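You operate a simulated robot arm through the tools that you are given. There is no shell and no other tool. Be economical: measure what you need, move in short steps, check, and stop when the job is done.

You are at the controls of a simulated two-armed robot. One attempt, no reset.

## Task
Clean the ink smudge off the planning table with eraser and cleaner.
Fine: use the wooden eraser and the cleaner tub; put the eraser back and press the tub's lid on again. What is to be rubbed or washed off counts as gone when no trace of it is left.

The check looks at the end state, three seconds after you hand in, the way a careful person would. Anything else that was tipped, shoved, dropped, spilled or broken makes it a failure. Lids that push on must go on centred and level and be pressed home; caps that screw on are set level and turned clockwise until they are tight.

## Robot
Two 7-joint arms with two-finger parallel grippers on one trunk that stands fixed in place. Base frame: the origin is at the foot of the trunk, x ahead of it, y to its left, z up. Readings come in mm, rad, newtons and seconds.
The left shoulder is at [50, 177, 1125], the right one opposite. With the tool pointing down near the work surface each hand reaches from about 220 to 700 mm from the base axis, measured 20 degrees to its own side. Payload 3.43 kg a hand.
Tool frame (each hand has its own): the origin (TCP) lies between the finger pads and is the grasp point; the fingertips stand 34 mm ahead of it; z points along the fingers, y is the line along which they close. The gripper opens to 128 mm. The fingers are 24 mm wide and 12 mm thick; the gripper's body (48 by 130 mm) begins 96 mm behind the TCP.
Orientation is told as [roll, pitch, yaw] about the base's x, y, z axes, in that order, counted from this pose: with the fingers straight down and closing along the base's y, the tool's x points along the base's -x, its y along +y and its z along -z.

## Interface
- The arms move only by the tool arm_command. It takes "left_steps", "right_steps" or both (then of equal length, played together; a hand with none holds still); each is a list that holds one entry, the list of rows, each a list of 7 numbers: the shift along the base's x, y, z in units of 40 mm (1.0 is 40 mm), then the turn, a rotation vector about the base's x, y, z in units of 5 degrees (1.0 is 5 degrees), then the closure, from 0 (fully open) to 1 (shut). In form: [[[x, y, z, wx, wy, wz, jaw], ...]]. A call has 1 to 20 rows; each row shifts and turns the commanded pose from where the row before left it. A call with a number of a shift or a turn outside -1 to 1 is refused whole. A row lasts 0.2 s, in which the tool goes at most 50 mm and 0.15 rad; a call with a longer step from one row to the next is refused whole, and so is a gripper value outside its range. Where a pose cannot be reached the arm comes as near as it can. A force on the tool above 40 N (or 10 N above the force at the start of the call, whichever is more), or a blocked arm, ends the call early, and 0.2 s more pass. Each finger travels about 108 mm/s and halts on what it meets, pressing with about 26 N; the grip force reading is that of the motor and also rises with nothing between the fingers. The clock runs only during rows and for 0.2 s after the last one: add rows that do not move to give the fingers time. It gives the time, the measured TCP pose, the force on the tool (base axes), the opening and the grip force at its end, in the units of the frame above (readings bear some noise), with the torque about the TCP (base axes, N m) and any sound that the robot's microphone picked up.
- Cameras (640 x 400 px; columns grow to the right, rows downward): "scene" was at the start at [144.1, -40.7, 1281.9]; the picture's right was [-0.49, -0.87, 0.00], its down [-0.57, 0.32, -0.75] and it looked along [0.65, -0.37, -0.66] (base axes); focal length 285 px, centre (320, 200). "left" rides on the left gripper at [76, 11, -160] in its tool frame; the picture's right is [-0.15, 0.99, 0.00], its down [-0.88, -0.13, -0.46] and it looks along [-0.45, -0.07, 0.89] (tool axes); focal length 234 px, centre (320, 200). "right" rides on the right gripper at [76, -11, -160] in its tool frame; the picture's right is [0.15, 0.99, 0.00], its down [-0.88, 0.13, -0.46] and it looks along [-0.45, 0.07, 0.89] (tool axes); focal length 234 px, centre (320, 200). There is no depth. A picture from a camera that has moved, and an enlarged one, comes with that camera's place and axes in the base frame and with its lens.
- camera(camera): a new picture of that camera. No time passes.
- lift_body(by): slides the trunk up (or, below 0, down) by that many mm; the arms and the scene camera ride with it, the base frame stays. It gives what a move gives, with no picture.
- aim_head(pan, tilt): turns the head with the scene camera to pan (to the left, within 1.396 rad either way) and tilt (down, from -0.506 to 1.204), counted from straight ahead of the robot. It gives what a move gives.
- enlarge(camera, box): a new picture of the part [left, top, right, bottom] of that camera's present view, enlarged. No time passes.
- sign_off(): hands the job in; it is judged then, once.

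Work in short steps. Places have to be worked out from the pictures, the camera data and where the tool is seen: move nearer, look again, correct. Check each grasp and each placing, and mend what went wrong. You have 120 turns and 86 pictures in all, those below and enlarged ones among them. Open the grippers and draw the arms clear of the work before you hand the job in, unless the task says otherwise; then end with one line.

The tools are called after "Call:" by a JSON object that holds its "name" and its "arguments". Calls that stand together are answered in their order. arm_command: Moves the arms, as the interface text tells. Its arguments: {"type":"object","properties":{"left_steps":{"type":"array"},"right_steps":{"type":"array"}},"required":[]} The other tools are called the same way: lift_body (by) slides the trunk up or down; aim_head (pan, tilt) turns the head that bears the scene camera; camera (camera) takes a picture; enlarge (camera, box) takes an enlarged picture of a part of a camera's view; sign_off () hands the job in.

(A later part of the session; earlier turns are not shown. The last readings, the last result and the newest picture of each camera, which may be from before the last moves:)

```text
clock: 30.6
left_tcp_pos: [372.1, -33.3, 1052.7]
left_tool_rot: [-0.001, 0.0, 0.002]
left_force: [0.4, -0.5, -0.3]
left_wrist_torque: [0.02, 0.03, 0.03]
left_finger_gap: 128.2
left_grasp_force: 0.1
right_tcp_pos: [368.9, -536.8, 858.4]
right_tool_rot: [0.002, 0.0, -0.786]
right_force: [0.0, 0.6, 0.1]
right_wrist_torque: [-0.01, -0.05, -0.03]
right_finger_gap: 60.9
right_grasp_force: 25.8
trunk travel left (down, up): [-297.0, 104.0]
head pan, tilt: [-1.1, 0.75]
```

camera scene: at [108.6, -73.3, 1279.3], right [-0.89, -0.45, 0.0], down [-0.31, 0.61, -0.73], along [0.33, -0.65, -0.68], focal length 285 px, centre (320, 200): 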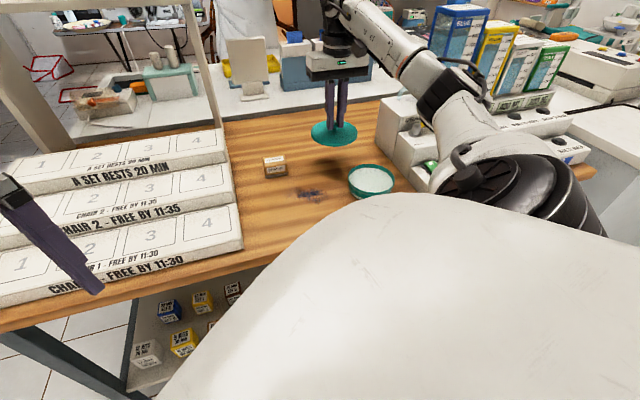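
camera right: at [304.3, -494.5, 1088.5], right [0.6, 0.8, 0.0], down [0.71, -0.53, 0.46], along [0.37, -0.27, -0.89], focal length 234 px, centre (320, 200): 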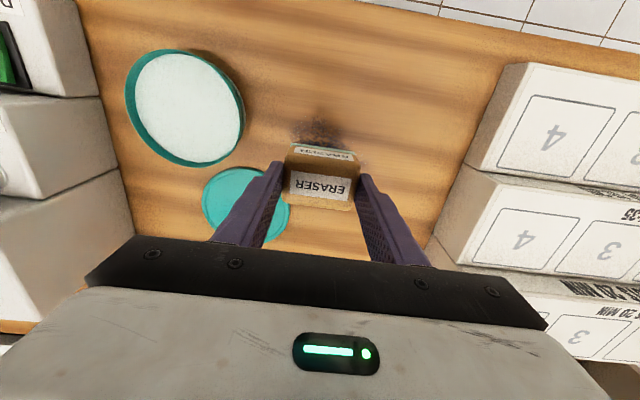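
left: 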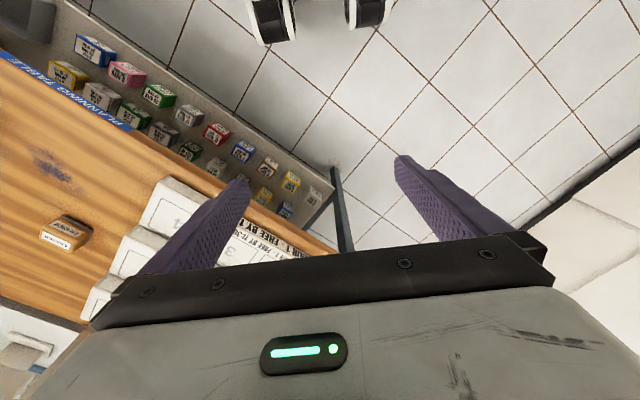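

Not touching yet; I'll lower another 4–5 mm to get a light press.

Call:
{"name": "arm_command", "arguments": {"right_steps": [[[0, 0, -0.06, 0, 0, 0, 1], [0, 0, -0.05, 0, 0, 0, 1], [0, 0, 0, 0, 0, 0, 1]]]}}

```text
clock: 31.4
left_tcp_pos: [370.8, -33.1, 1051.5]
left_tool_rot: [-0.002, 0.0, 0.002]
left_force: [-0.4, -0.1, -0.3]
left_wrist_torque: [-0.03, -0.02, 0.03]
left_finger_gap: 128.2
left_grasp_force: 0.0
right_tcp_pos: [368.9, -537.2, 856.1]
right_tool_rot: [0.0, -0.002, -0.787]
right_force: [-0.5, 0.3, 1.9]
right_wrist_torque: [-0.02, -0.02, 0.01]
right_finger_gap: 61.0
right_grasp_force: 26.2
trunk travel left (down, up): [-297.0, 104.0]
head pan, tilt: [-1.1, 0.75]
```

Light contact at 2 N. I'll press 1.6 mm more and rub along the grain through the centre.

Call:
{"name": "arm_command", "arguments": {"right_steps": [[[0, 0, -0.04, 0, 0, 0, 1], [0.265, 0.265, 0, 0, 0, 0, 1], [0.265, 0.265, 0, 0, 0, 0, 1], [-0.265, -0.265, 0, 0, 0, 0, 1], [-0.265, -0.265, 0, 0, 0, 0, 1], [-0.265, -0.265, 0, 0, 0, 0, 1], [0.265, 0.265, 0, 0, 0, 0, 1], [0.265, 0.265, 0, 0, 0, 0, 1], [0.265, 0.265, 0, 0, 0, 0, 1], [0, 0, 0, 0, 0, 0, 1]]]}}

Call:
{"name": "enlarge", "arguments": {"camera": "scene", "box": [260, 110, 420, 210]}}

```text
clock: 33.6
left_tcp_pos: [369.4, -33.1, 1052.5]
left_tool_rot: [-0.002, -0.001, 0.003]
left_force: [0.8, 0.2, -0.5]
left_wrist_torque: [0.0, 0.03, 0.01]
left_finger_gap: 128.1
left_grasp_force: 0.1
right_tcp_pos: [390.5, -515.2, 854.2]
right_tool_rot: [-0.001, -0.005, -0.788]
right_force: [-6.4, -7.9, 21.0]
right_wrist_torque: [-0.33, 0.25, -0.01]
right_finger_gap: 61.1
right_grasp_force: 25.7
trunk travel left (down, up): [-297.0, 104.0]
head pan, tilt: [-1.1, 0.75]
```

```text
4.00 times, centred on (340, 160) of scene
camera zoom: at [106.5, -71.8, 1279.7], right [-0.89, -0.45, 0.0], down [-0.31, 0.61, -0.73], along [0.33, -0.65, -0.68], focal length 1141 px, centre (240, 360)
```

zoom: 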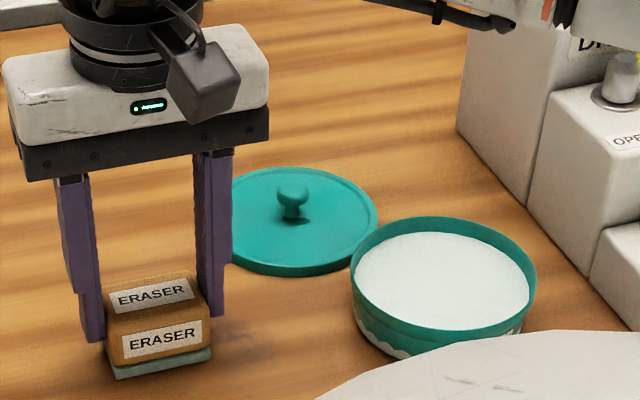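

The smudge is fading under the pad. Now I'll rub the two side lanes, 18 mm toward the front edge and 18 mm back.

Call:
{"name": "arm_command", "arguments": {"right_steps": [[[-0.318, 0.318, 0, 0, 0, 0, 1], [-0.265, -0.265, 0, 0, 0, 0, 1], [-0.265, -0.265, 0, 0, 0, 0, 1], [-0.265, -0.265, 0, 0, 0, 0, 1], [0.265, 0.265, 0, 0, 0, 0, 1], [0.265, 0.265, 0, 0, 0, 0, 1], [0.265, 0.265, 0, 0, 0, 0, 1], [0.318, -0.318, 0, 0, 0, 0, 1], [0.318, -0.318, 0, 0, 0, 0, 1], [-0.265, -0.265, 0, 0, 0, 0, 1], [-0.265, -0.265, 0, 0, 0, 0, 1], [-0.265, -0.265, 0, 0, 0, 0, 1], [0.265, 0.265, 0, 0, 0, 0, 1], [0.265, 0.265, 0, 0, 0, 0, 1], [0.265, 0.265, 0, 0, 0, 0, 1], [0, 0, 0.6, 0, 0, 0, 1], [0, 0, 0.8, 0, 0, 0, 1], [0.5, -0.5, 0, 0, 0, 0, 1], [0.5, -0.5, 0, 0, 0, 0, 1], [0, 0, 0, 0, 0, 0, 1]]]}}

Call:
{"name": "camera", "arguments": {"camera": "right"}}

Call:
{"name": "enlarge", "arguments": {"camera": "scene", "box": [250, 120, 390, 220]}}

```text
clock: 37.8
left_tcp_pos: [371.7, -34.1, 1051.6]
left_tool_rot: [-0.002, -0.001, 0.001]
left_force: [0.6, 0.6, -0.5]
left_wrist_torque: [0.02, 0.0, -0.04]
left_finger_gap: 127.9
left_grasp_force: 0.0
right_tcp_pos: [443.1, -568.9, 907.0]
right_tool_rot: [0.002, 0.001, -0.787]
right_force: [-1.2, 0.2, -0.8]
right_wrist_torque: [0.05, 0.0, 0.01]
right_finger_gap: 60.9
right_grasp_force: 25.8
trunk travel left (down, up): [-297.0, 104.0]
head pan, tilt: [-1.1, 0.75]
```

```text
50 pictures are left
camera right: at [381.9, -524.4, 1066.1], right [0.6, 0.8, 0.0], down [0.71, -0.53, 0.46], along [0.37, -0.27, -0.89], focal length 234 px, centre (320, 200)
```

right: 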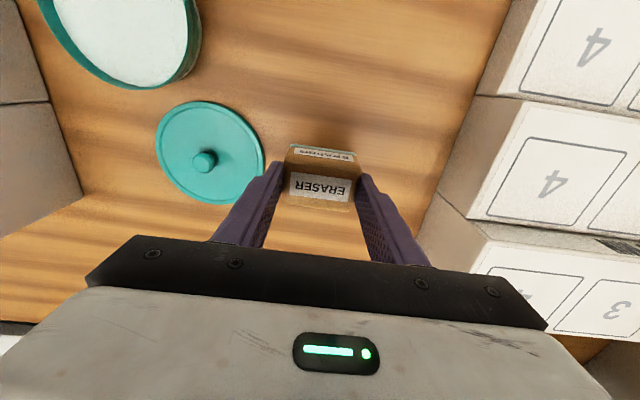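

```text
4.00 times, centred on (320, 170) of scene
camera zoom: at [108.4, -73.0, 1279.3], right [-0.89, -0.45, 0.0], down [-0.31, 0.61, -0.73], along [0.33, -0.65, -0.68], focal length 1141 px, centre (320, 320)
```

zoom: 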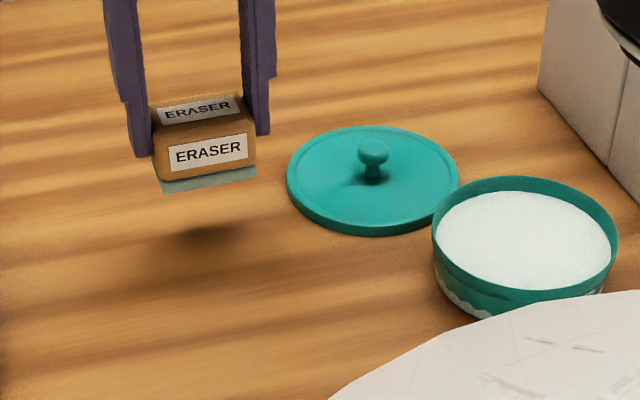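

The smudge looks gone; I'll check that area closely for traces.

Call:
{"name": "enlarge", "arguments": {"camera": "right", "box": [190, 0, 470, 160]}}

Call:
{"name": "enlarge", "arguments": {"camera": "scene", "box": [270, 170, 350, 220]}}

```text
2.29 times, centred on (330, 80) of right
camera zoom: at [381.9, -524.4, 1066.1], right [0.6, 0.8, 0.0], down [0.71, -0.53, 0.46], along [0.37, -0.27, -0.89], focal length 535 px, centre (297, 474)
```

zoom: 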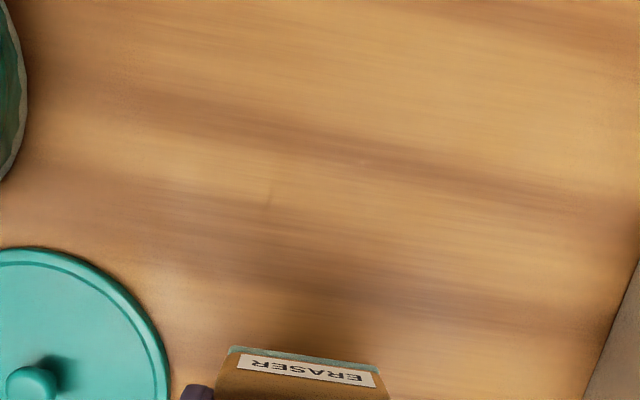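

```text
8.00 times, centred on (310, 195) of scene
camera zoom: at [108.4, -73.0, 1279.3], right [-0.89, -0.45, 0.0], down [-0.31, 0.61, -0.73], along [0.33, -0.65, -0.68], focal length 2282 px, centre (400, 240)
```

zoom: 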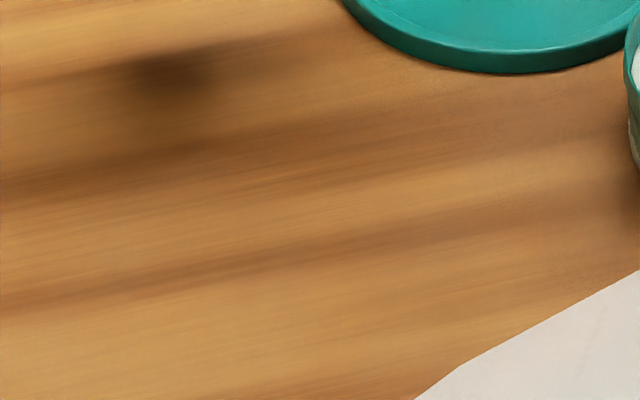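

There's a faint vertical mark near the old smudge's centre, at about (373,-532). I'll look closer.

Call:
{"name": "enlarge", "arguments": {"camera": "right", "box": [270, 50, 350, 110]}}

Call:
{"name": "enlarge", "arguments": {"camera": "scene", "box": [290, 182, 330, 207]}}

```text
6.67 times, centred on (310, 80) of right
camera zoom: at [381.9, -524.4, 1066.1], right [0.6, 0.8, 0.0], down [0.71, -0.53, 0.46], along [0.37, -0.27, -0.89], focal length 1561 px, centre (387, 1000)
```

zoom: 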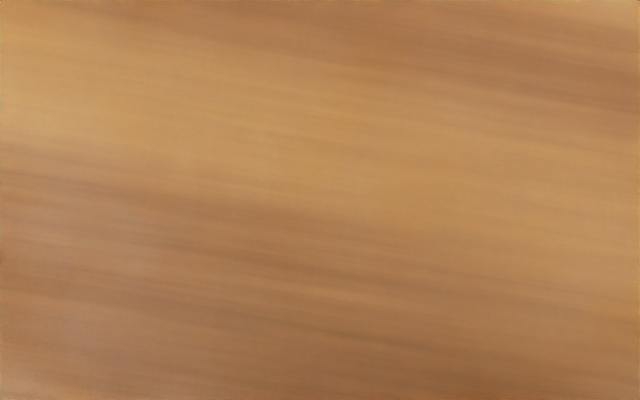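

```text
16.00 times, centred on (310, 194) of scene
camera zoom: at [108.4, -73.0, 1279.3], right [-0.89, -0.45, 0.0], down [-0.31, 0.61, -0.73], along [0.33, -0.65, -0.68], focal length 4564 px, centre (480, 288)
```

zoom: 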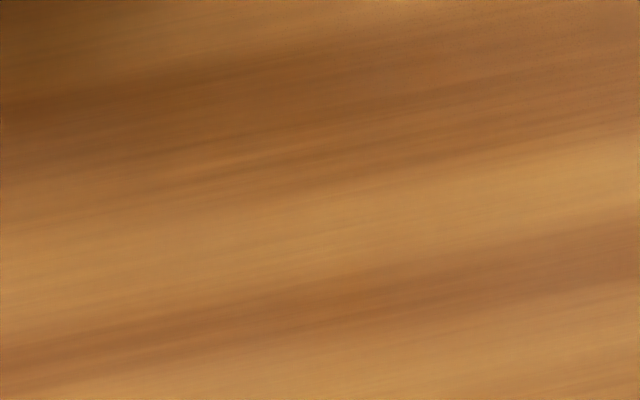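

It looks clean, but a faint greyish hint may remain toward the lid side. For certainty I'll make a second, slightly wider rubbing pass.

Call:
{"name": "arm_command", "arguments": {"right_steps": [[[-0.44, 0.44, 0, 0, 0, 0, 1], [-0.44, 0.44, 0, 0, 0, 0, 1], [0, 0, -0.6, 0, 0, 0, 1], [0, 0, -0.5, 0, 0, 0, 1], [0, 0, -0.15, 0, 0, 0, 1], [0, 0, -0.06, 0, 0, 0, 1], [0, 0, 0, 0, 0, 0, 1]]]}}

```text
clock: 39.4
left_tcp_pos: [370.5, -33.3, 1051.4]
left_tool_rot: [-0.001, 0.0, 0.001]
left_force: [-0.8, -0.4, -0.1]
left_wrist_torque: [-0.03, 0.0, 0.0]
left_finger_gap: 128.2
left_grasp_force: 0.0
right_tcp_pos: [410.5, -533.3, 855.8]
right_tool_rot: [0.003, 0.001, -0.787]
right_force: [0.1, 0.2, -1.6]
right_wrist_torque: [0.0, 0.01, 0.01]
right_finger_gap: 60.7
right_grasp_force: 26.2
trunk travel left (down, up): [-297.0, 104.0]
head pan, tilt: [-1.1, 0.75]
```

Just above contact. I'll press about 3 mm and rub four lanes.

Call:
{"name": "arm_command", "arguments": {"right_steps": [[[0, 0, -0.08, 0, 0, 0, 1], [-0.3, -0.3, 0, 0, 0, 0, 1], [-0.3, -0.3, 0, 0, 0, 0, 1], [-0.3, -0.3, 0, 0, 0, 0, 1], [-0.28, 0.28, 0, 0, 0, 0, 1], [0.3, 0.3, 0, 0, 0, 0, 1], [0.3, 0.3, 0, 0, 0, 0, 1], [0.3, 0.3, 0, 0, 0, 0, 1], [-0.28, 0.28, 0, 0, 0, 0, 1], [-0.3, -0.3, 0, 0, 0, 0, 1], [-0.3, -0.3, 0, 0, 0, 0, 1], [-0.3, -0.3, 0, 0, 0, 0, 1], [-0.28, 0.28, 0, 0, 0, 0, 1], [0.3, 0.3, 0, 0, 0, 0, 1], [0.3, 0.3, 0, 0, 0, 0, 1], [0.3, 0.3, 0, 0, 0, 0, 1], [0, 0, 0.6, 0, 0, 0, 1], [0, 0, 0.8, 0, 0, 0, 1], [0, 0, 0.4, 0, 0, 0, 1], [0, 0, 0, 0, 0, 0, 1]]]}}

```text
clock: 43.6
left_tcp_pos: [371.6, -33.1, 1052.2]
left_tool_rot: [-0.003, 0.0, 0.001]
left_force: [0.4, -0.2, -0.2]
left_wrist_torque: [0.01, 0.03, 0.01]
left_finger_gap: 128.0
left_grasp_force: 0.1
right_tcp_pos: [374.6, -499.3, 924.1]
right_tool_rot: [0.002, 0.001, -0.787]
right_force: [-0.2, -0.7, -0.2]
right_wrist_torque: [0.02, 0.03, -0.02]
right_finger_gap: 60.9
right_grasp_force: 26.0
trunk travel left (down, up): [-297.0, 104.0]
head pan, tilt: [-1.1, 0.75]
```

Both passes are finished. I'll carry the eraser back above its home spot (497.5,-572.5) and inspect the table from there.

Call:
{"name": "arm_command", "arguments": {"right_steps": [[[0.77, -0.46, 0, 0, 0, 0, 1], [0.77, -0.46, 0, 0, 0, 0, 1], [0.77, -0.46, 0, 0, 0, 0, 1], [0.76, -0.45, 0, 0, 0, 0, 1], [0, 0, -0.5, 0, 0, 0, 1], [0, 0, 0, 0, 0, 0, 1]]]}}

Call:
{"name": "camera", "arguments": {"camera": "right"}}

Call:
{"name": "enlarge", "arguments": {"camera": "scene", "box": [240, 100, 400, 220]}}

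```text
clock: 45.0
left_tcp_pos: [371.7, -32.8, 1051.8]
left_tool_rot: [-0.001, 0.0, 0.003]
left_force: [0.1, 0.0, -0.2]
left_wrist_torque: [-0.02, -0.01, 0.0]
left_finger_gap: 127.9
left_grasp_force: 0.2
right_tcp_pos: [498.4, -574.4, 905.5]
right_tool_rot: [0.0, -0.003, -0.788]
right_force: [-0.5, 0.1, -0.8]
right_wrist_torque: [0.01, 0.0, -0.01]
right_finger_gap: 60.9
right_grasp_force: 26.1
trunk travel left (down, up): [-297.0, 104.0]
head pan, tilt: [-1.1, 0.75]
```

```text
44 pictures are left
camera right: at [437.1, -530.1, 1063.1], right [0.6, 0.8, 0.0], down [0.71, -0.53, 0.46], along [0.37, -0.27, -0.89], focal length 234 px, centre (320, 200)
```

right: 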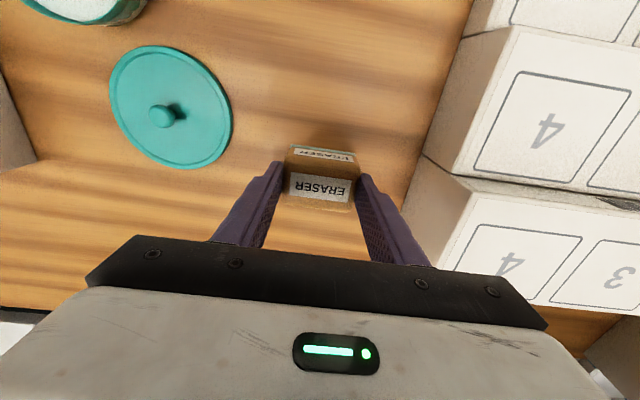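

```text
3.33 times, centred on (320, 160) of scene
camera zoom: at [108.4, -73.0, 1279.3], right [-0.89, -0.45, 0.0], down [-0.31, 0.61, -0.73], along [0.33, -0.65, -0.68], focal length 951 px, centre (320, 333)
```

zoom: 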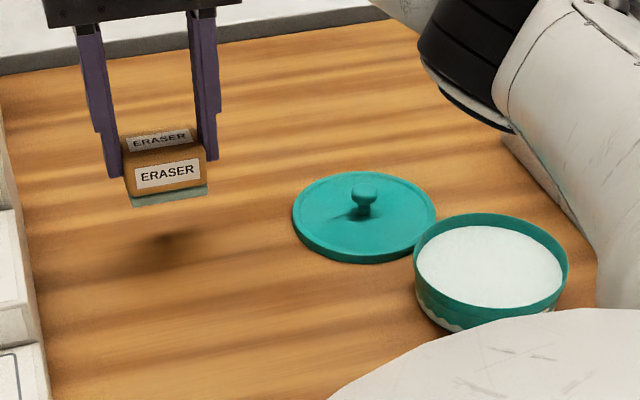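

The table looks clean all over. I'll lower the eraser onto its spot.

Call:
{"name": "arm_command", "arguments": {"right_steps": [[[-0.02, 0.04, -0.6, 0, 0, 0, 1], [0, 0, -0.45, 0, 0, 0, 1], [0, 0, -0.1, 0, 0, 0, 1], [0, 0, -0.06, 0, 0, 0, 1], [0, 0, 0, 0, 0, 0, 1]]]}}

Call:
{"name": "enlarge", "arguments": {"camera": "scene", "box": [240, 120, 320, 190]}}

```text
clock: 46.2
left_tcp_pos: [371.4, -34.7, 1051.7]
left_tool_rot: [-0.001, -0.002, 0.0]
left_force: [0.2, -0.4, 0.7]
left_wrist_torque: [0.01, 0.01, 0.03]
left_finger_gap: 127.9
left_grasp_force: 0.0
right_tcp_pos: [497.0, -572.1, 856.4]
right_tool_rot: [0.003, 0.0, -0.788]
right_force: [-0.3, 0.1, -0.7]
right_wrist_torque: [0.01, 0.04, 0.02]
right_finger_gap: 60.9
right_grasp_force: 25.4
trunk travel left (down, up): [-297.0, 104.0]
head pan, tilt: [-1.1, 0.75]
```

```text
5.71 times, centred on (280, 155) of scene
camera zoom: at [108.5, -73.1, 1279.3], right [-0.89, -0.45, 0.0], down [-0.31, 0.61, -0.73], along [0.33, -0.65, -0.68], focal length 1630 px, centre (549, 457)
```

zoom: 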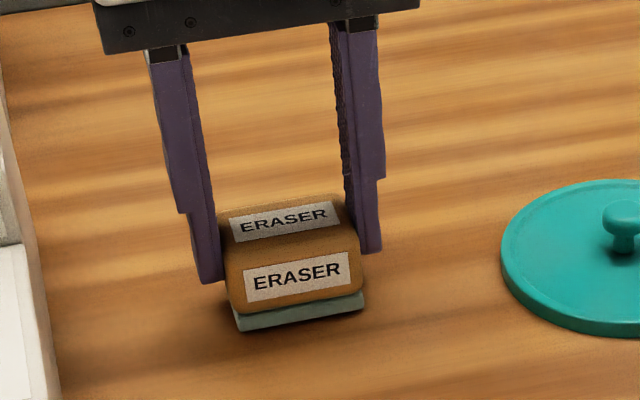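

Almost down; I'll lower 3 mm more until I feel contact.

Call:
{"name": "arm_command", "arguments": {"right_steps": [[[0, 0, -0.05, 0, 0, 0, 1], [0, 0, -0.05, 0, 0, 0, 1], [0, 0, 0, 0, 0, 0, 1]]]}}

```text
clock: 47.0
left_tcp_pos: [371.6, -32.8, 1053.0]
left_tool_rot: [-0.001, 0.001, 0.002]
left_force: [0.1, 0.2, 0.3]
left_wrist_torque: [0.04, 0.02, 0.01]
left_finger_gap: 128.0
left_grasp_force: 0.0
right_tcp_pos: [497.9, -571.1, 853.2]
right_tool_rot: [0.001, -0.003, -0.787]
right_force: [-1.0, 0.7, 6.9]
right_wrist_torque: [-0.11, 0.21, -0.02]
right_finger_gap: 61.0
right_grasp_force: 25.8
trunk travel left (down, up): [-297.0, 104.0]
head pan, tilt: [-1.1, 0.75]
```

There's 7 N of contact. I'll open the fingers, rise straight up and check.

Call:
{"name": "arm_command", "arguments": {"right_steps": [[[0, 0, 0.02, 0, 0, 0, 0.45], [0, 0, 0, 0, 0, 0, 0.36], [0, 0, 0, 0, 0, 0, 0.36], [0, 0, 0.4, 0, 0, 0, 0.36], [0, 0, 0.8, 0, 0, 0, 0.36], [0, 0, 0.8, 0, 0, 0, 0.36], [0, 0, 0, 0, 0, 0, 0.4]]]}}

Call:
{"name": "camera", "arguments": {"camera": "right"}}

Call:
{"name": "enlarge", "arguments": {"camera": "scene", "box": [240, 100, 400, 220]}}

```text
clock: 48.6
left_tcp_pos: [371.3, -33.8, 1052.3]
left_tool_rot: [-0.003, 0.001, 0.003]
left_force: [0.0, 0.8, 0.0]
left_wrist_torque: [-0.02, 0.05, 0.01]
left_finger_gap: 128.0
left_grasp_force: 0.1
right_tcp_pos: [497.2, -571.2, 933.6]
right_tool_rot: [0.0, -0.001, -0.787]
right_force: [-1.1, 0.4, -0.7]
right_wrist_torque: [0.03, 0.03, -0.02]
right_finger_gap: 76.8
right_grasp_force: 0.1
trunk travel left (down, up): [-297.0, 104.0]
head pan, tilt: [-1.1, 0.75]
```

```text
41 pictures are left
camera right: at [436.5, -527.1, 1092.4], right [0.6, 0.8, 0.0], down [0.71, -0.53, 0.46], along [0.37, -0.27, -0.89], focal length 234 px, centre (320, 200)
```

right: 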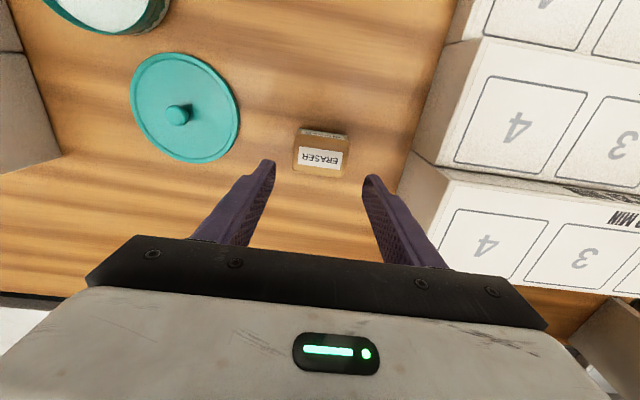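

```text
3.33 times, centred on (320, 160) of scene
camera zoom: at [108.5, -73.1, 1279.3], right [-0.89, -0.45, 0.0], down [-0.31, 0.61, -0.73], along [0.33, -0.65, -0.68], focal length 951 px, centre (320, 333)
```

zoom: 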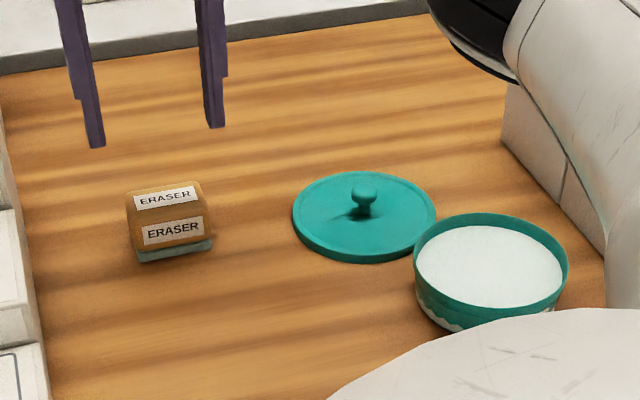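

The eraser is back in place and standing flat. Next I'll go over the lid knob at about (370,-668).

Call:
{"name": "arm_command", "arguments": {"right_steps": [[[-0.8, -0.6, 0, 0, 0, 0, 0.6], [-0.8, -0.6, 0, 0, 0, 0, 0.65], [-0.8, -0.6, 0, 0, 0, 0, 0.65], [-0.78, -0.62, 0, 0, 0, 0, 0.65], [0, 0, -0.6, 0, 0, 0, 0.65], [0, 0, -0.4, 0, 0, 0, 0.65], [0, 0, 0, 0, 0, 0, 0.65]]]}}

Call:
{"name": "enlarge", "arguments": {"camera": "right", "box": [220, 80, 420, 205]}}

Call:
{"name": "enlarge", "arguments": {"camera": "scene", "box": [290, 100, 400, 188]}}

```text
clock: 50.2
left_tcp_pos: [371.3, -33.0, 1052.1]
left_tool_rot: [-0.002, -0.002, 0.002]
left_force: [0.2, 0.0, 0.5]
left_wrist_torque: [0.02, 0.0, -0.01]
left_finger_gap: 128.1
left_grasp_force: 0.1
right_tcp_pos: [370.5, -670.3, 893.7]
right_tool_rot: [0.001, -0.001, -0.787]
right_force: [0.1, -0.1, -0.3]
right_wrist_torque: [-0.01, -0.01, -0.02]
right_finger_gap: 44.6
right_grasp_force: 0.0
trunk travel left (down, up): [-297.0, 104.0]
head pan, tilt: [-1.1, 0.75]
```

```text
3.20 times, centred on (320, 142) of right
camera zoom: at [309.3, -625.1, 1051.5], right [0.6, 0.8, 0.0], down [0.71, -0.53, 0.46], along [0.37, -0.27, -0.89], focal length 749 px, centre (320, 384)
```

zoom: 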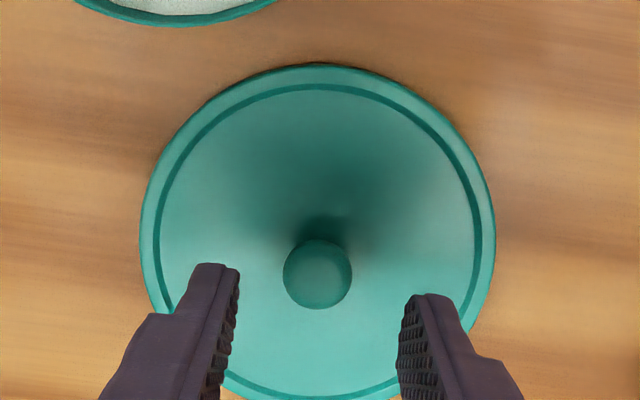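

```text
4.55 times, centred on (345, 144) of scene
camera zoom: at [108.4, -73.0, 1279.3], right [-0.89, -0.45, 0.0], down [-0.31, 0.61, -0.73], along [0.33, -0.65, -0.68], focal length 1297 px, centre (206, 454)
```

zoom: 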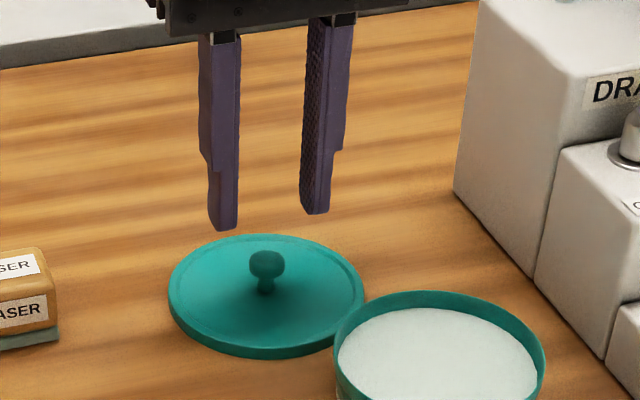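

The knob is right under the TCP. I'll lower to z≈853 and close.

Call:
{"name": "arm_command", "arguments": {"right_steps": [[[0, 0, -0.5, 0, 0, 0, 0.65], [0, 0, -0.4, 0, 0, 0, 0.65], [0, 0, -0.12, 0, 0, 0, 0.65], [0, 0, 0, 0, 0, 0, 0.65]]]}}

Call:
{"name": "enlarge", "arguments": {"camera": "scene", "box": [310, 125, 380, 181]}}

```text
clock: 51.2
left_tcp_pos: [371.8, -34.5, 1051.9]
left_tool_rot: [-0.001, -0.001, 0.003]
left_force: [0.4, -0.2, 0.1]
left_wrist_torque: [0.0, 0.02, -0.02]
left_finger_gap: 128.0
left_grasp_force: 0.0
right_tcp_pos: [371.5, -668.2, 851.5]
right_tool_rot: [0.0, 0.001, -0.79]
right_force: [-0.1, 0.3, 0.6]
right_wrist_torque: [-0.01, -0.02, 0.02]
right_finger_gap: 44.9
right_grasp_force: 0.1
trunk travel left (down, up): [-297.0, 104.0]
head pan, tilt: [-1.1, 0.75]
```

```text
7.14 times, centred on (345, 153) of scene
camera zoom: at [108.4, -73.0, 1279.3], right [-0.89, -0.45, 0.0], down [-0.31, 0.61, -0.73], along [0.33, -0.65, -0.68], focal length 2038 px, centre (141, 536)
```

zoom: 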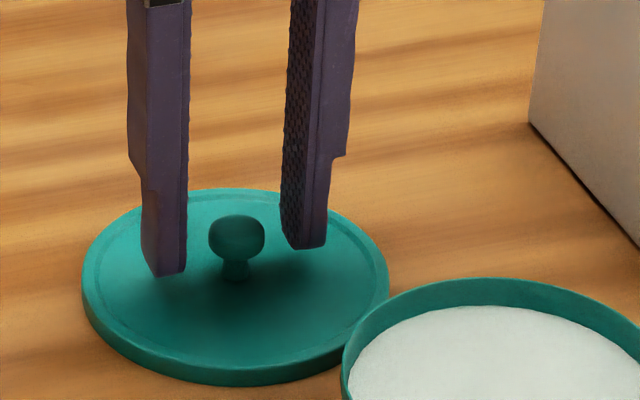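

The tips are at the underside of the knob's head. I'll go 3 mm lower and close.

Call:
{"name": "arm_command", "arguments": {"right_steps": [[[0, 0, -0.07, 0, 0, 0, 0.65], [0, 0, 0, 0, 0, 0, 0.75], [0, 0, 0, 0, 0, 0, 0.9], [0, 0, 0, 0, 0, 0, 1], [0, 0, 0, 0, 0, 0, 1]]]}}

Call:
{"name": "enlarge", "arguments": {"camera": "scene", "box": [310, 125, 380, 181]}}

```text
clock: 52.4
left_tcp_pos: [372.4, -33.6, 1051.9]
left_tool_rot: [-0.001, 0.0, 0.002]
left_force: [-1.0, 0.2, -0.2]
left_wrist_torque: [0.0, 0.0, 0.0]
left_finger_gap: 128.1
left_grasp_force: 0.1
right_tcp_pos: [370.9, -667.8, 850.0]
right_tool_rot: [0.003, -0.002, -0.789]
right_force: [0.2, -0.5, 1.2]
right_wrist_torque: [0.0, 0.0, 0.08]
right_finger_gap: 14.4
right_grasp_force: 26.0
trunk travel left (down, up): [-297.0, 104.0]
head pan, tilt: [-1.1, 0.75]
```

```text
7.14 times, centred on (345, 153) of scene
camera zoom: at [108.4, -72.9, 1279.3], right [-0.89, -0.45, 0.0], down [-0.31, 0.61, -0.73], along [0.33, -0.65, -0.68], focal length 2038 px, centre (141, 536)
```

zoom: 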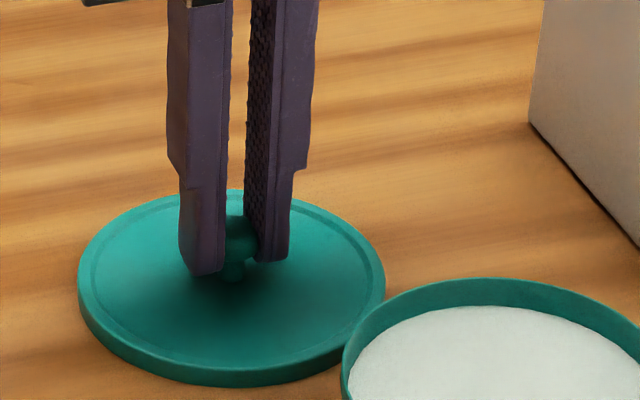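

Gripped at 14.4 mm. I'll lift, carry the lid to above the tub and look.

Call:
{"name": "arm_command", "arguments": {"right_steps": [[[0, 0, 0.3, 0, 0, 0, 1], [0, 0, 0.7, 0, 0, 0, 1], [0, 0, 0.5, 0, 0, 0, 1], [-0.6, 0.22, 0, 0, 0, 0, 1], [-0.7, 0.26, 0, 0, 0, 0, 1], [-0.7, 0.26, 0, 0, 0, 0, 1], [-0.7, 0.26, 0, 0, 0, 0, 1], [-0.44, 0.16, 0, 0, 0, 0, 1], [0, 0, 0, 0, 0, 0, 1]]]}}

Call:
{"name": "camera", "arguments": {"camera": "right"}}

Call:
{"name": "enlarge", "arguments": {"camera": "scene", "box": [320, 100, 440, 200]}}

```text
clock: 54.4
left_tcp_pos: [370.7, -32.0, 1051.6]
left_tool_rot: [-0.002, 0.0, 0.001]
left_force: [-0.1, -0.5, 0.0]
left_wrist_torque: [-0.03, 0.0, 0.02]
left_finger_gap: 128.1
left_grasp_force: 0.1
right_tcp_pos: [244.2, -622.0, 909.2]
right_tool_rot: [0.002, -0.001, -0.788]
right_force: [0.3, 0.8, -0.3]
right_wrist_torque: [0.03, 0.03, -0.02]
right_finger_gap: 14.5
right_grasp_force: 26.1
trunk travel left (down, up): [-297.0, 104.0]
head pan, tilt: [-1.1, 0.75]
```

```text
35 pictures are left
camera right: at [184.1, -577.3, 1067.6], right [0.6, 0.8, 0.0], down [0.71, -0.53, 0.46], along [0.37, -0.27, -0.89], focal length 234 px, centre (320, 200)
```

right: 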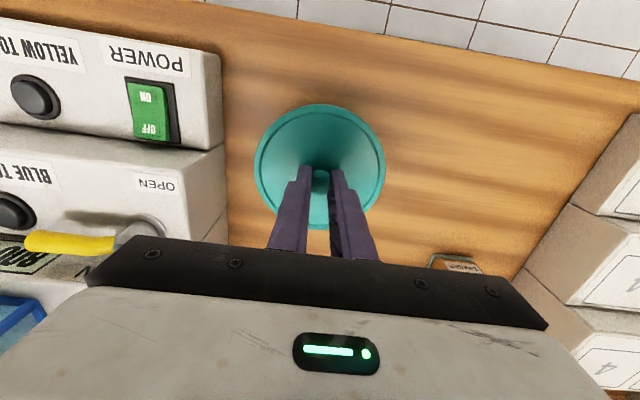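

```text
4.00 times, centred on (380, 150) of scene
camera zoom: at [108.4, -73.1, 1279.3], right [-0.89, -0.45, 0.0], down [-0.31, 0.61, -0.73], along [0.33, -0.65, -0.68], focal length 1141 px, centre (80, 400)
```

zoom: 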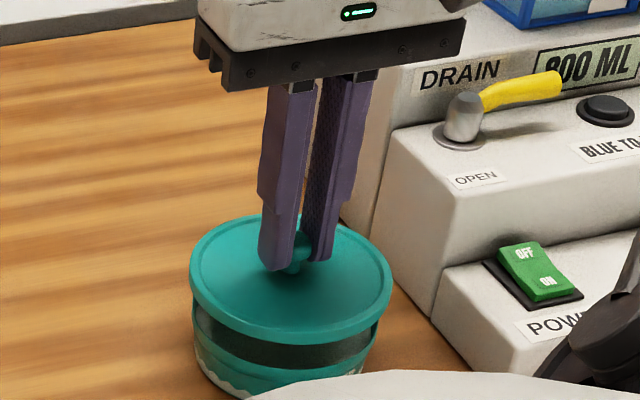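

The lid looks centred over the tub to about 1 mm sideways. I'll lower it to just above the rim and compare again.

Call:
{"name": "arm_command", "arguments": {"right_steps": [[[0, 0, -0.3, 0, 0, 0, 1], [0, 0, -0.15, 0, 0, 0, 1], [0, 0, 0, 0, 0, 0, 1]]]}}

Call:
{"name": "enlarge", "arguments": {"camera": "scene", "box": [335, 130, 415, 200]}}

Call:
{"name": "enlarge", "arguments": {"camera": "right", "box": [230, 60, 410, 200]}}

```text
clock: 55.2
left_tcp_pos: [370.7, -33.6, 1052.8]
left_tool_rot: [-0.003, -0.001, 0.002]
left_force: [0.4, -0.2, -0.3]
left_wrist_torque: [-0.01, 0.01, 0.01]
left_finger_gap: 128.1
left_grasp_force: 0.0
right_tcp_pos: [245.1, -622.4, 892.1]
right_tool_rot: [0.001, 0.0, -0.786]
right_force: [-0.3, -0.4, -0.7]
right_wrist_torque: [0.0, 0.03, -0.01]
right_finger_gap: 14.6
right_grasp_force: 25.7
trunk travel left (down, up): [-297.0, 104.0]
head pan, tilt: [-1.1, 0.75]
```

```text
5.71 times, centred on (375, 165) of scene
camera zoom: at [108.4, -73.0, 1279.3], right [-0.89, -0.45, 0.0], down [-0.31, 0.61, -0.73], along [0.33, -0.65, -0.68], focal length 1630 px, centre (6, 400)
```

zoom: 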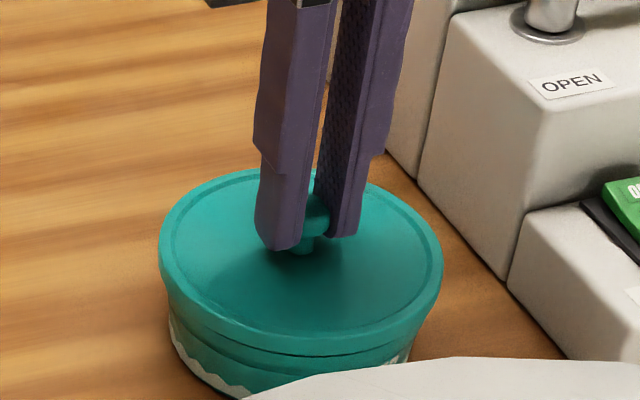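

```text
2.86 times, centred on (320, 130) of right
camera zoom: at [184.5, -577.3, 1049.5], right [0.6, 0.8, 0.0], down [0.71, -0.53, 0.46], along [0.37, -0.27, -0.89], focal length 669 px, centre (320, 400)
```

zoom: 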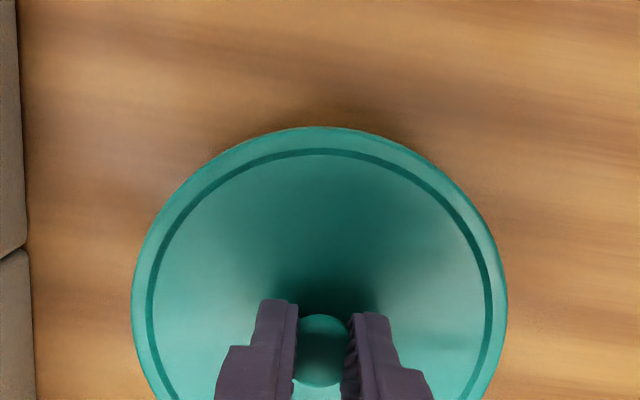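

It compares within about 1 mm with the original seated view. I'll lower gently onto the rim.

Call:
{"name": "arm_command", "arguments": {"right_steps": [[[0, 0, -0.1, 0, 0, 0, 1], [0, 0, -0.08, 0, 0, 0, 1], [0, 0, 0, 0, 0, 0, 1]]]}}

Call:
{"name": "enlarge", "arguments": {"camera": "scene", "box": [335, 130, 415, 200]}}

```text
clock: 56.0
left_tcp_pos: [372.1, -32.8, 1051.8]
left_tool_rot: [-0.002, 0.001, 0.002]
left_force: [-0.1, 0.3, -0.9]
left_wrist_torque: [-0.02, -0.02, 0.01]
left_finger_gap: 128.1
left_grasp_force: 0.1
right_tcp_pos: [245.7, -621.6, 883.4]
right_tool_rot: [0.001, 0.001, -0.789]
right_force: [0.2, -0.1, -0.1]
right_wrist_torque: [0.01, 0.01, -0.01]
right_finger_gap: 14.6
right_grasp_force: 26.1
trunk travel left (down, up): [-297.0, 104.0]
head pan, tilt: [-1.1, 0.75]
```

```text
5.71 times, centred on (375, 165) of scene
camera zoom: at [108.4, -73.0, 1279.3], right [-0.89, -0.45, 0.0], down [-0.31, 0.61, -0.73], along [0.33, -0.65, -0.68], focal length 1630 px, centre (6, 400)
```

zoom: 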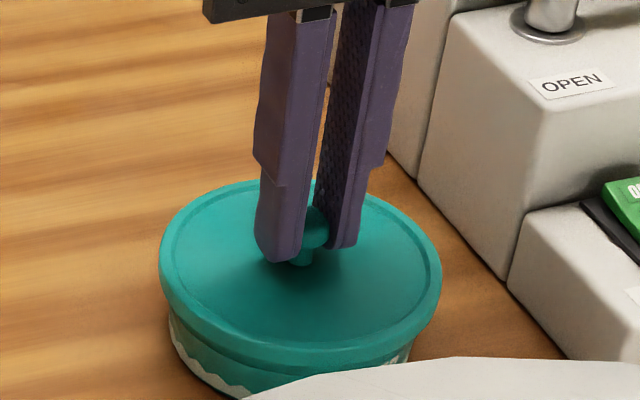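

No contact yet; I'll go on in small steps.

Call:
{"name": "arm_command", "arguments": {"right_steps": [[[0, 0, -0.06, 0, 0, 0, 1], [0, 0, -0.06, 0, 0, 0, 1], [0, 0, 0, 0, 0, 0, 1]]]}}

```text
clock: 56.8
left_tcp_pos: [369.7, -32.6, 1052.8]
left_tool_rot: [0.0, -0.001, 0.001]
left_force: [-0.6, -0.6, 0.6]
left_wrist_torque: [-0.01, -0.02, -0.02]
left_finger_gap: 128.1
left_grasp_force: 0.1
right_tcp_pos: [245.0, -623.2, 880.7]
right_tool_rot: [0.001, -0.004, -0.787]
right_force: [1.5, -2.6, 5.4]
right_wrist_torque: [-0.08, -0.02, -0.02]
right_finger_gap: 14.6
right_grasp_force: 26.0
trunk travel left (down, up): [-297.0, 104.0]
head pan, tilt: [-1.1, 0.75]
heard: snap
```

I felt contact and heard a snap; the lid may be partly home. I'll look at it.

Call:
{"name": "enlarge", "arguments": {"camera": "scene", "box": [335, 130, 415, 200]}}

Call:
{"name": "enlarge", "arguments": {"camera": "right", "box": [230, 60, 410, 200]}}

```text
5.71 times, centred on (375, 165) of scene
camera zoom: at [108.3, -72.7, 1279.4], right [-0.89, -0.45, 0.0], down [-0.31, 0.61, -0.73], along [0.33, -0.65, -0.68], focal length 1630 px, centre (6, 400)
```

zoom: 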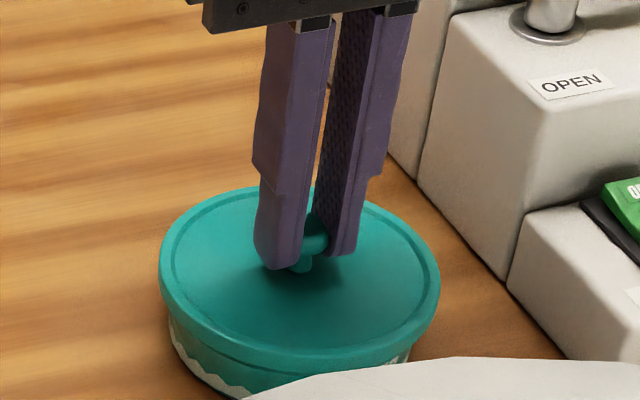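

```text
2.86 times, centred on (320, 130) of right
camera zoom: at [183.7, -577.6, 1039.1], right [0.6, 0.8, 0.0], down [0.71, -0.53, 0.46], along [0.37, -0.27, -0.89], focal length 669 px, centre (320, 400)
```

zoom: 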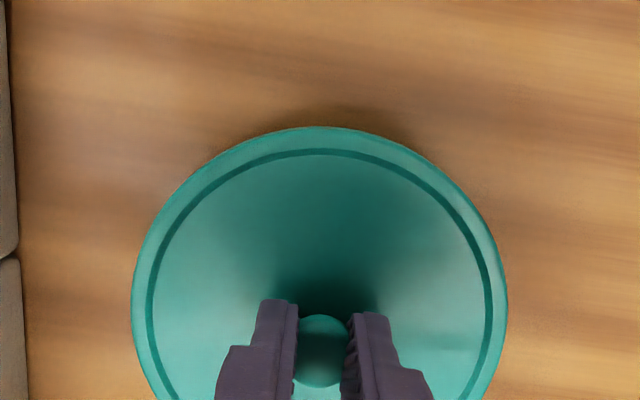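

The lid looks centred and level. I'll release, rise 35 mm and close the fingers so I can press on top of the knob.

Call:
{"name": "arm_command", "arguments": {"right_steps": [[[0, 0, 0, 0, 0, 0, 0.85], [0, 0, 0, 0, 0, 0, 0.7], [0, 0, 0, 0, 0, 0, 0.65], [0, 0, 0.5, 0, 0, 0, 0.65], [0, 0, 0.5, 0, 0, 0, 0.8], [0, 0, 0, 0, 0, 0, 1], [0, 0, 0, 0, 0, 0, 1], [0, 0, 0, 0, 0, 0, 1]]]}}

Call:
{"name": "enlarge", "arguments": {"camera": "scene", "box": [335, 120, 415, 200]}}

Call:
{"name": "enlarge", "arguments": {"camera": "right", "box": [230, 60, 410, 200]}}

```text
clock: 58.6
left_tcp_pos: [371.5, -33.1, 1052.2]
left_tool_rot: [-0.001, 0.001, 0.003]
left_force: [-0.4, 0.4, 0.1]
left_wrist_torque: [0.02, 0.0, 0.02]
left_finger_gap: 128.0
left_grasp_force: 0.1
right_tcp_pos: [244.4, -622.8, 919.9]
right_tool_rot: [0.003, -0.002, -0.787]
right_force: [-0.1, 0.4, 0.2]
right_wrist_torque: [0.01, -0.02, 0.01]
right_finger_gap: 0.2
right_grasp_force: 25.8
trunk travel left (down, up): [-297.0, 104.0]
head pan, tilt: [-1.1, 0.75]
```

```text
5.00 times, centred on (375, 160) of scene
camera zoom: at [108.4, -73.0, 1279.3], right [-0.89, -0.45, 0.0], down [-0.31, 0.61, -0.73], along [0.33, -0.65, -0.68], focal length 1426 px, centre (45, 400)
```

zoom: 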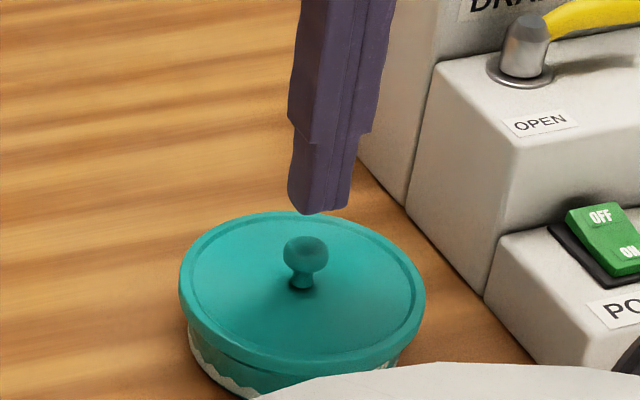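

```text
2.86 times, centred on (320, 130) of right
camera zoom: at [183.9, -578.4, 1078.3], right [0.6, 0.8, 0.0], down [0.71, -0.53, 0.46], along [0.37, -0.27, -0.89], focal length 669 px, centre (320, 400)
```

zoom: 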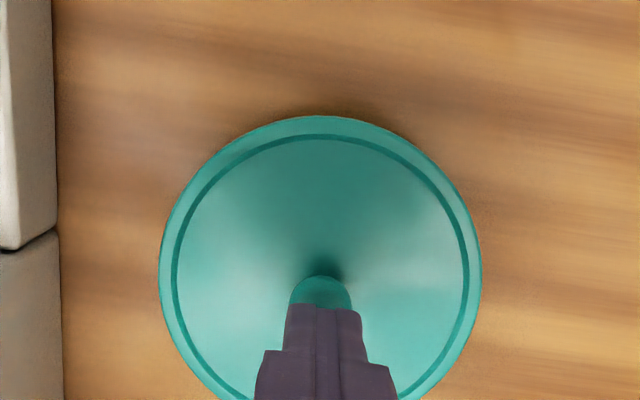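

The lid matches the original seated view within about 1 mm. I'll lower the closed fingers onto the knob and press.

Call:
{"name": "arm_command", "arguments": {"right_steps": [[[0, 0, -0.3, 0, 0, 0, 1], [0, 0, -0.2, 0, 0, 0, 1], [0, 0, -0.1, 0, 0, 0, 1], [0, 0, 0, 0, 0, 0, 1]]]}}

```text
clock: 59.6
left_tcp_pos: [371.3, -32.5, 1052.7]
left_tool_rot: [0.0, -0.001, 0.003]
left_force: [-0.4, -0.4, -0.3]
left_wrist_torque: [0.01, -0.02, -0.02]
left_finger_gap: 128.0
left_grasp_force: 0.0
right_tcp_pos: [244.6, -623.4, 897.0]
right_tool_rot: [0.0, 0.0, -0.786]
right_force: [-0.5, 0.8, 0.4]
right_wrist_torque: [-0.02, -0.02, 0.01]
right_finger_gap: 0.0
right_grasp_force: 25.7
trunk travel left (down, up): [-297.0, 104.0]
head pan, tilt: [-1.1, 0.75]
```

Call:
{"name": "arm_command", "arguments": {"right_steps": [[[0, 0, -0.06, 0, 0, 0, 1], [0, 0, -0.06, 0, 0, 0, 1], [0, 0, -0.06, 0, 0, 0, 1], [0, 0, 0, 0, 0, 0, 1]]]}}

```text
clock: 60.7
left_tcp_pos: [370.2, -31.4, 1054.2]
left_tool_rot: [-0.004, -0.001, 0.002]
left_force: [-0.2, 0.3, 0.2]
left_wrist_torque: [-0.07, -0.01, -0.02]
left_finger_gap: 128.2
left_grasp_force: 0.2
right_tcp_pos: [244.3, -622.2, 895.6]
right_tool_rot: [0.001, -0.012, -0.789]
right_force: [-4.8, 7.7, 19.8]
right_wrist_torque: [0.22, 0.18, -0.02]
right_finger_gap: 0.1
right_grasp_force: 26.4
trunk travel left (down, up): [-297.0, 104.0]
head pan, tilt: [-1.1, 0.75]
stopped in row 4 (right hand): the force on the tool passed its limit at 41 N (the readings are from after the stop); the commanded pose is now the measured one
```

The press peaked at 41 N with no give and no further snap, so the lid is home. I'll rise and inspect.

Call:
{"name": "arm_command", "arguments": {"right_steps": [[[0, 0, 0.3, 0, 0, 0, 1], [0, 0, 0.8, 0, 0, 0, 1], [0, 0, 0.8, 0, 0, 0, 0.7], [0, 0.6, 0.5, 0, 0, 0, 0.5], [0, 0.9, 0, 0, 0, 0.8, 0.3], [0, 0.9, 0, 0, 0, 0.8, 0], [0, 0.9, 0, 0, 0, 0.8, 0], [0, 0, 0, 0, 0, 0, 0]]]}}

Call:
{"name": "camera", "arguments": {"camera": "right"}}

Call:
{"name": "enlarge", "arguments": {"camera": "scene", "box": [335, 130, 415, 200]}}

Call:
{"name": "camera", "arguments": {"camera": "scene"}}

```text
clock: 62.5
left_tcp_pos: [371.2, -33.3, 1052.4]
left_tool_rot: [0.0, 0.0, 0.002]
left_force: [-0.4, -0.1, -0.2]
left_wrist_torque: [-0.01, 0.0, 0.0]
left_finger_gap: 128.1
left_grasp_force: 0.1
right_tcp_pos: [245.4, -491.3, 987.0]
right_tool_rot: [0.0, -0.008, -0.579]
right_force: [0.6, -0.8, 0.0]
right_wrist_torque: [-0.02, 0.03, 0.03]
right_finger_gap: 127.7
right_grasp_force: 0.1
trunk travel left (down, up): [-297.0, 104.0]
head pan, tilt: [-1.1, 0.75]
```

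```text
26 pictures are left
camera right: at [175.1, -459.7, 1144.6], right [0.42, 0.91, 0.0], down [0.8, -0.37, 0.46], along [0.42, -0.19, -0.89], focal length 234 px, centre (320, 200)
```

right: 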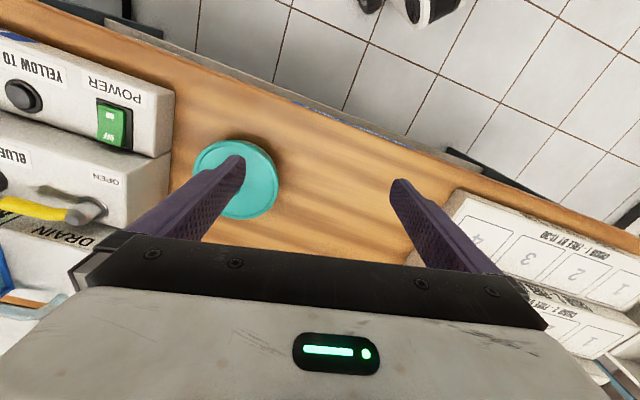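

```text
5.71 times, centred on (375, 165) of scene
camera zoom: at [108.4, -73.1, 1279.3], right [-0.89, -0.45, 0.0], down [-0.31, 0.61, -0.73], along [0.33, -0.65, -0.68], focal length 1630 px, centre (6, 400)
```

zoom: 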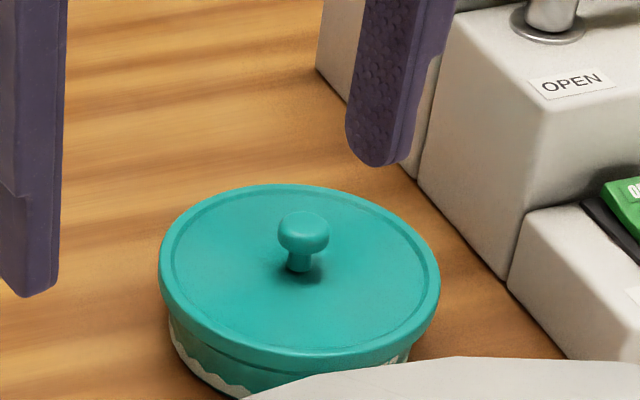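

```text
24 pictures are left
camera scene: at [108.4, -73.1, 1279.3], right [-0.89, -0.45, 0.0], down [-0.31, 0.61, -0.73], along [0.33, -0.65, -0.68], focal length 285 px, centre (320, 200)
```

scene: 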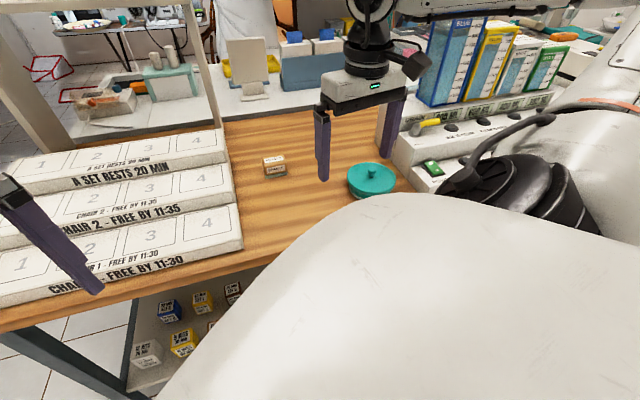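

The lid sits level and the eraser is home. I'll draw the right hand back toward its starting pose and make a last check of lid and table from there.

Call:
{"name": "arm_command", "arguments": {"right_steps": [[[0, 0.8, 0.5, 0, 0, 1, 0], [0, 0.8, 0.5, 0, 0, 1, 0], [0, 0.9, 0.5, 0, 0, 1, 0], [-0.2, 0.9, 0.3, 0, 0, 1, 0], [-0.2, 0.9, 0, 0, 0, 1, 0], [-0.3, 0.9, 0, 0, 0, 1, 0], [-0.3, 0.9, 0, 0, 0, 0.6, 0], [0, 0.5, 0, 0, 0, 0, 0], [0, 0, 0, 0, 0, 0, 0]]]}}

Call:
{"name": "enlarge", "arguments": {"camera": "right", "box": [0, 60, 240, 210]}}

Call:
{"name": "enlarge", "arguments": {"camera": "scene", "box": [230, 120, 430, 245]}}

Call:
{"name": "enlarge", "arguments": {"camera": "left", "box": [0, 80, 200, 280]}}

```text
clock: 64.5
left_tcp_pos: [370.0, -32.0, 1052.6]
left_tool_rot: [-0.002, -0.001, 0.003]
left_force: [0.4, 0.3, 0.4]
left_wrist_torque: [0.02, -0.01, -0.01]
left_finger_gap: 128.0
left_grasp_force: 0.0
right_tcp_pos: [206.8, -228.0, 1060.1]
right_tool_rot: [0.001, -0.01, -0.005]
right_force: [0.2, 0.6, -0.3]
right_wrist_torque: [0.02, -0.01, -0.01]
right_finger_gap: 128.0
right_grasp_force: 0.0
trunk travel left (down, up): [-297.0, 104.0]
head pan, tilt: [-1.1, 0.75]
```

```text
2.67 times, centred on (120, 135) of right
camera zoom: at [130.0, -240.9, 1217.9], right [-0.14, 0.99, 0.0], down [0.88, 0.13, 0.46], along [0.46, 0.07, -0.89], focal length 624 px, centre (853, 373)
```

zoom: 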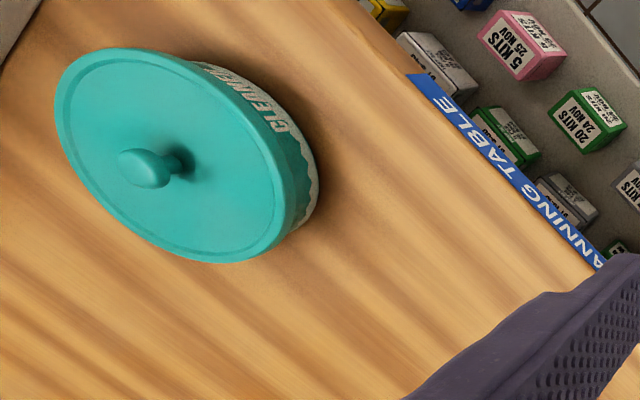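

```text
3.20 times, centred on (330, 182) of scene
camera zoom: at [108.4, -73.1, 1279.3], right [-0.89, -0.45, 0.0], down [-0.31, 0.61, -0.73], along [0.33, -0.65, -0.68], focal length 913 px, centre (288, 256)
```

zoom: 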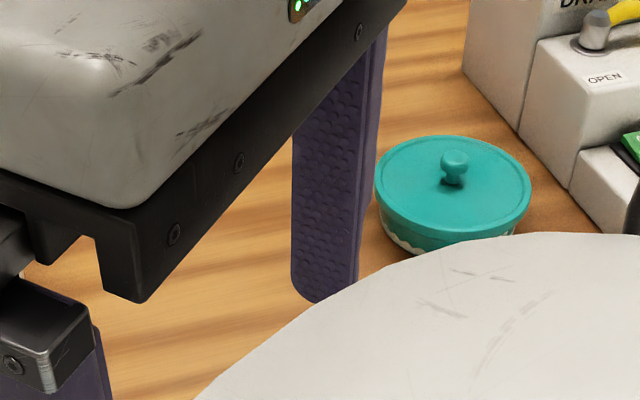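

```text
2.00 times, centred on (100, 180) of left
camera zoom: at [295.4, -22.3, 1210.7], right [0.15, 0.99, 0.0], down [0.88, -0.13, 0.46], along [0.45, -0.07, -0.89], focal length 468 px, centre (760, 240)
```

zoom: 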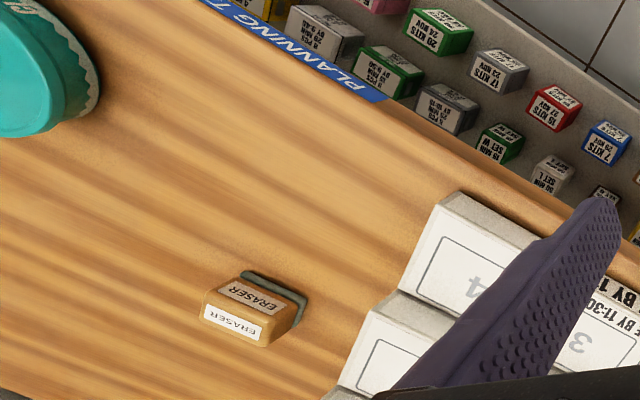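

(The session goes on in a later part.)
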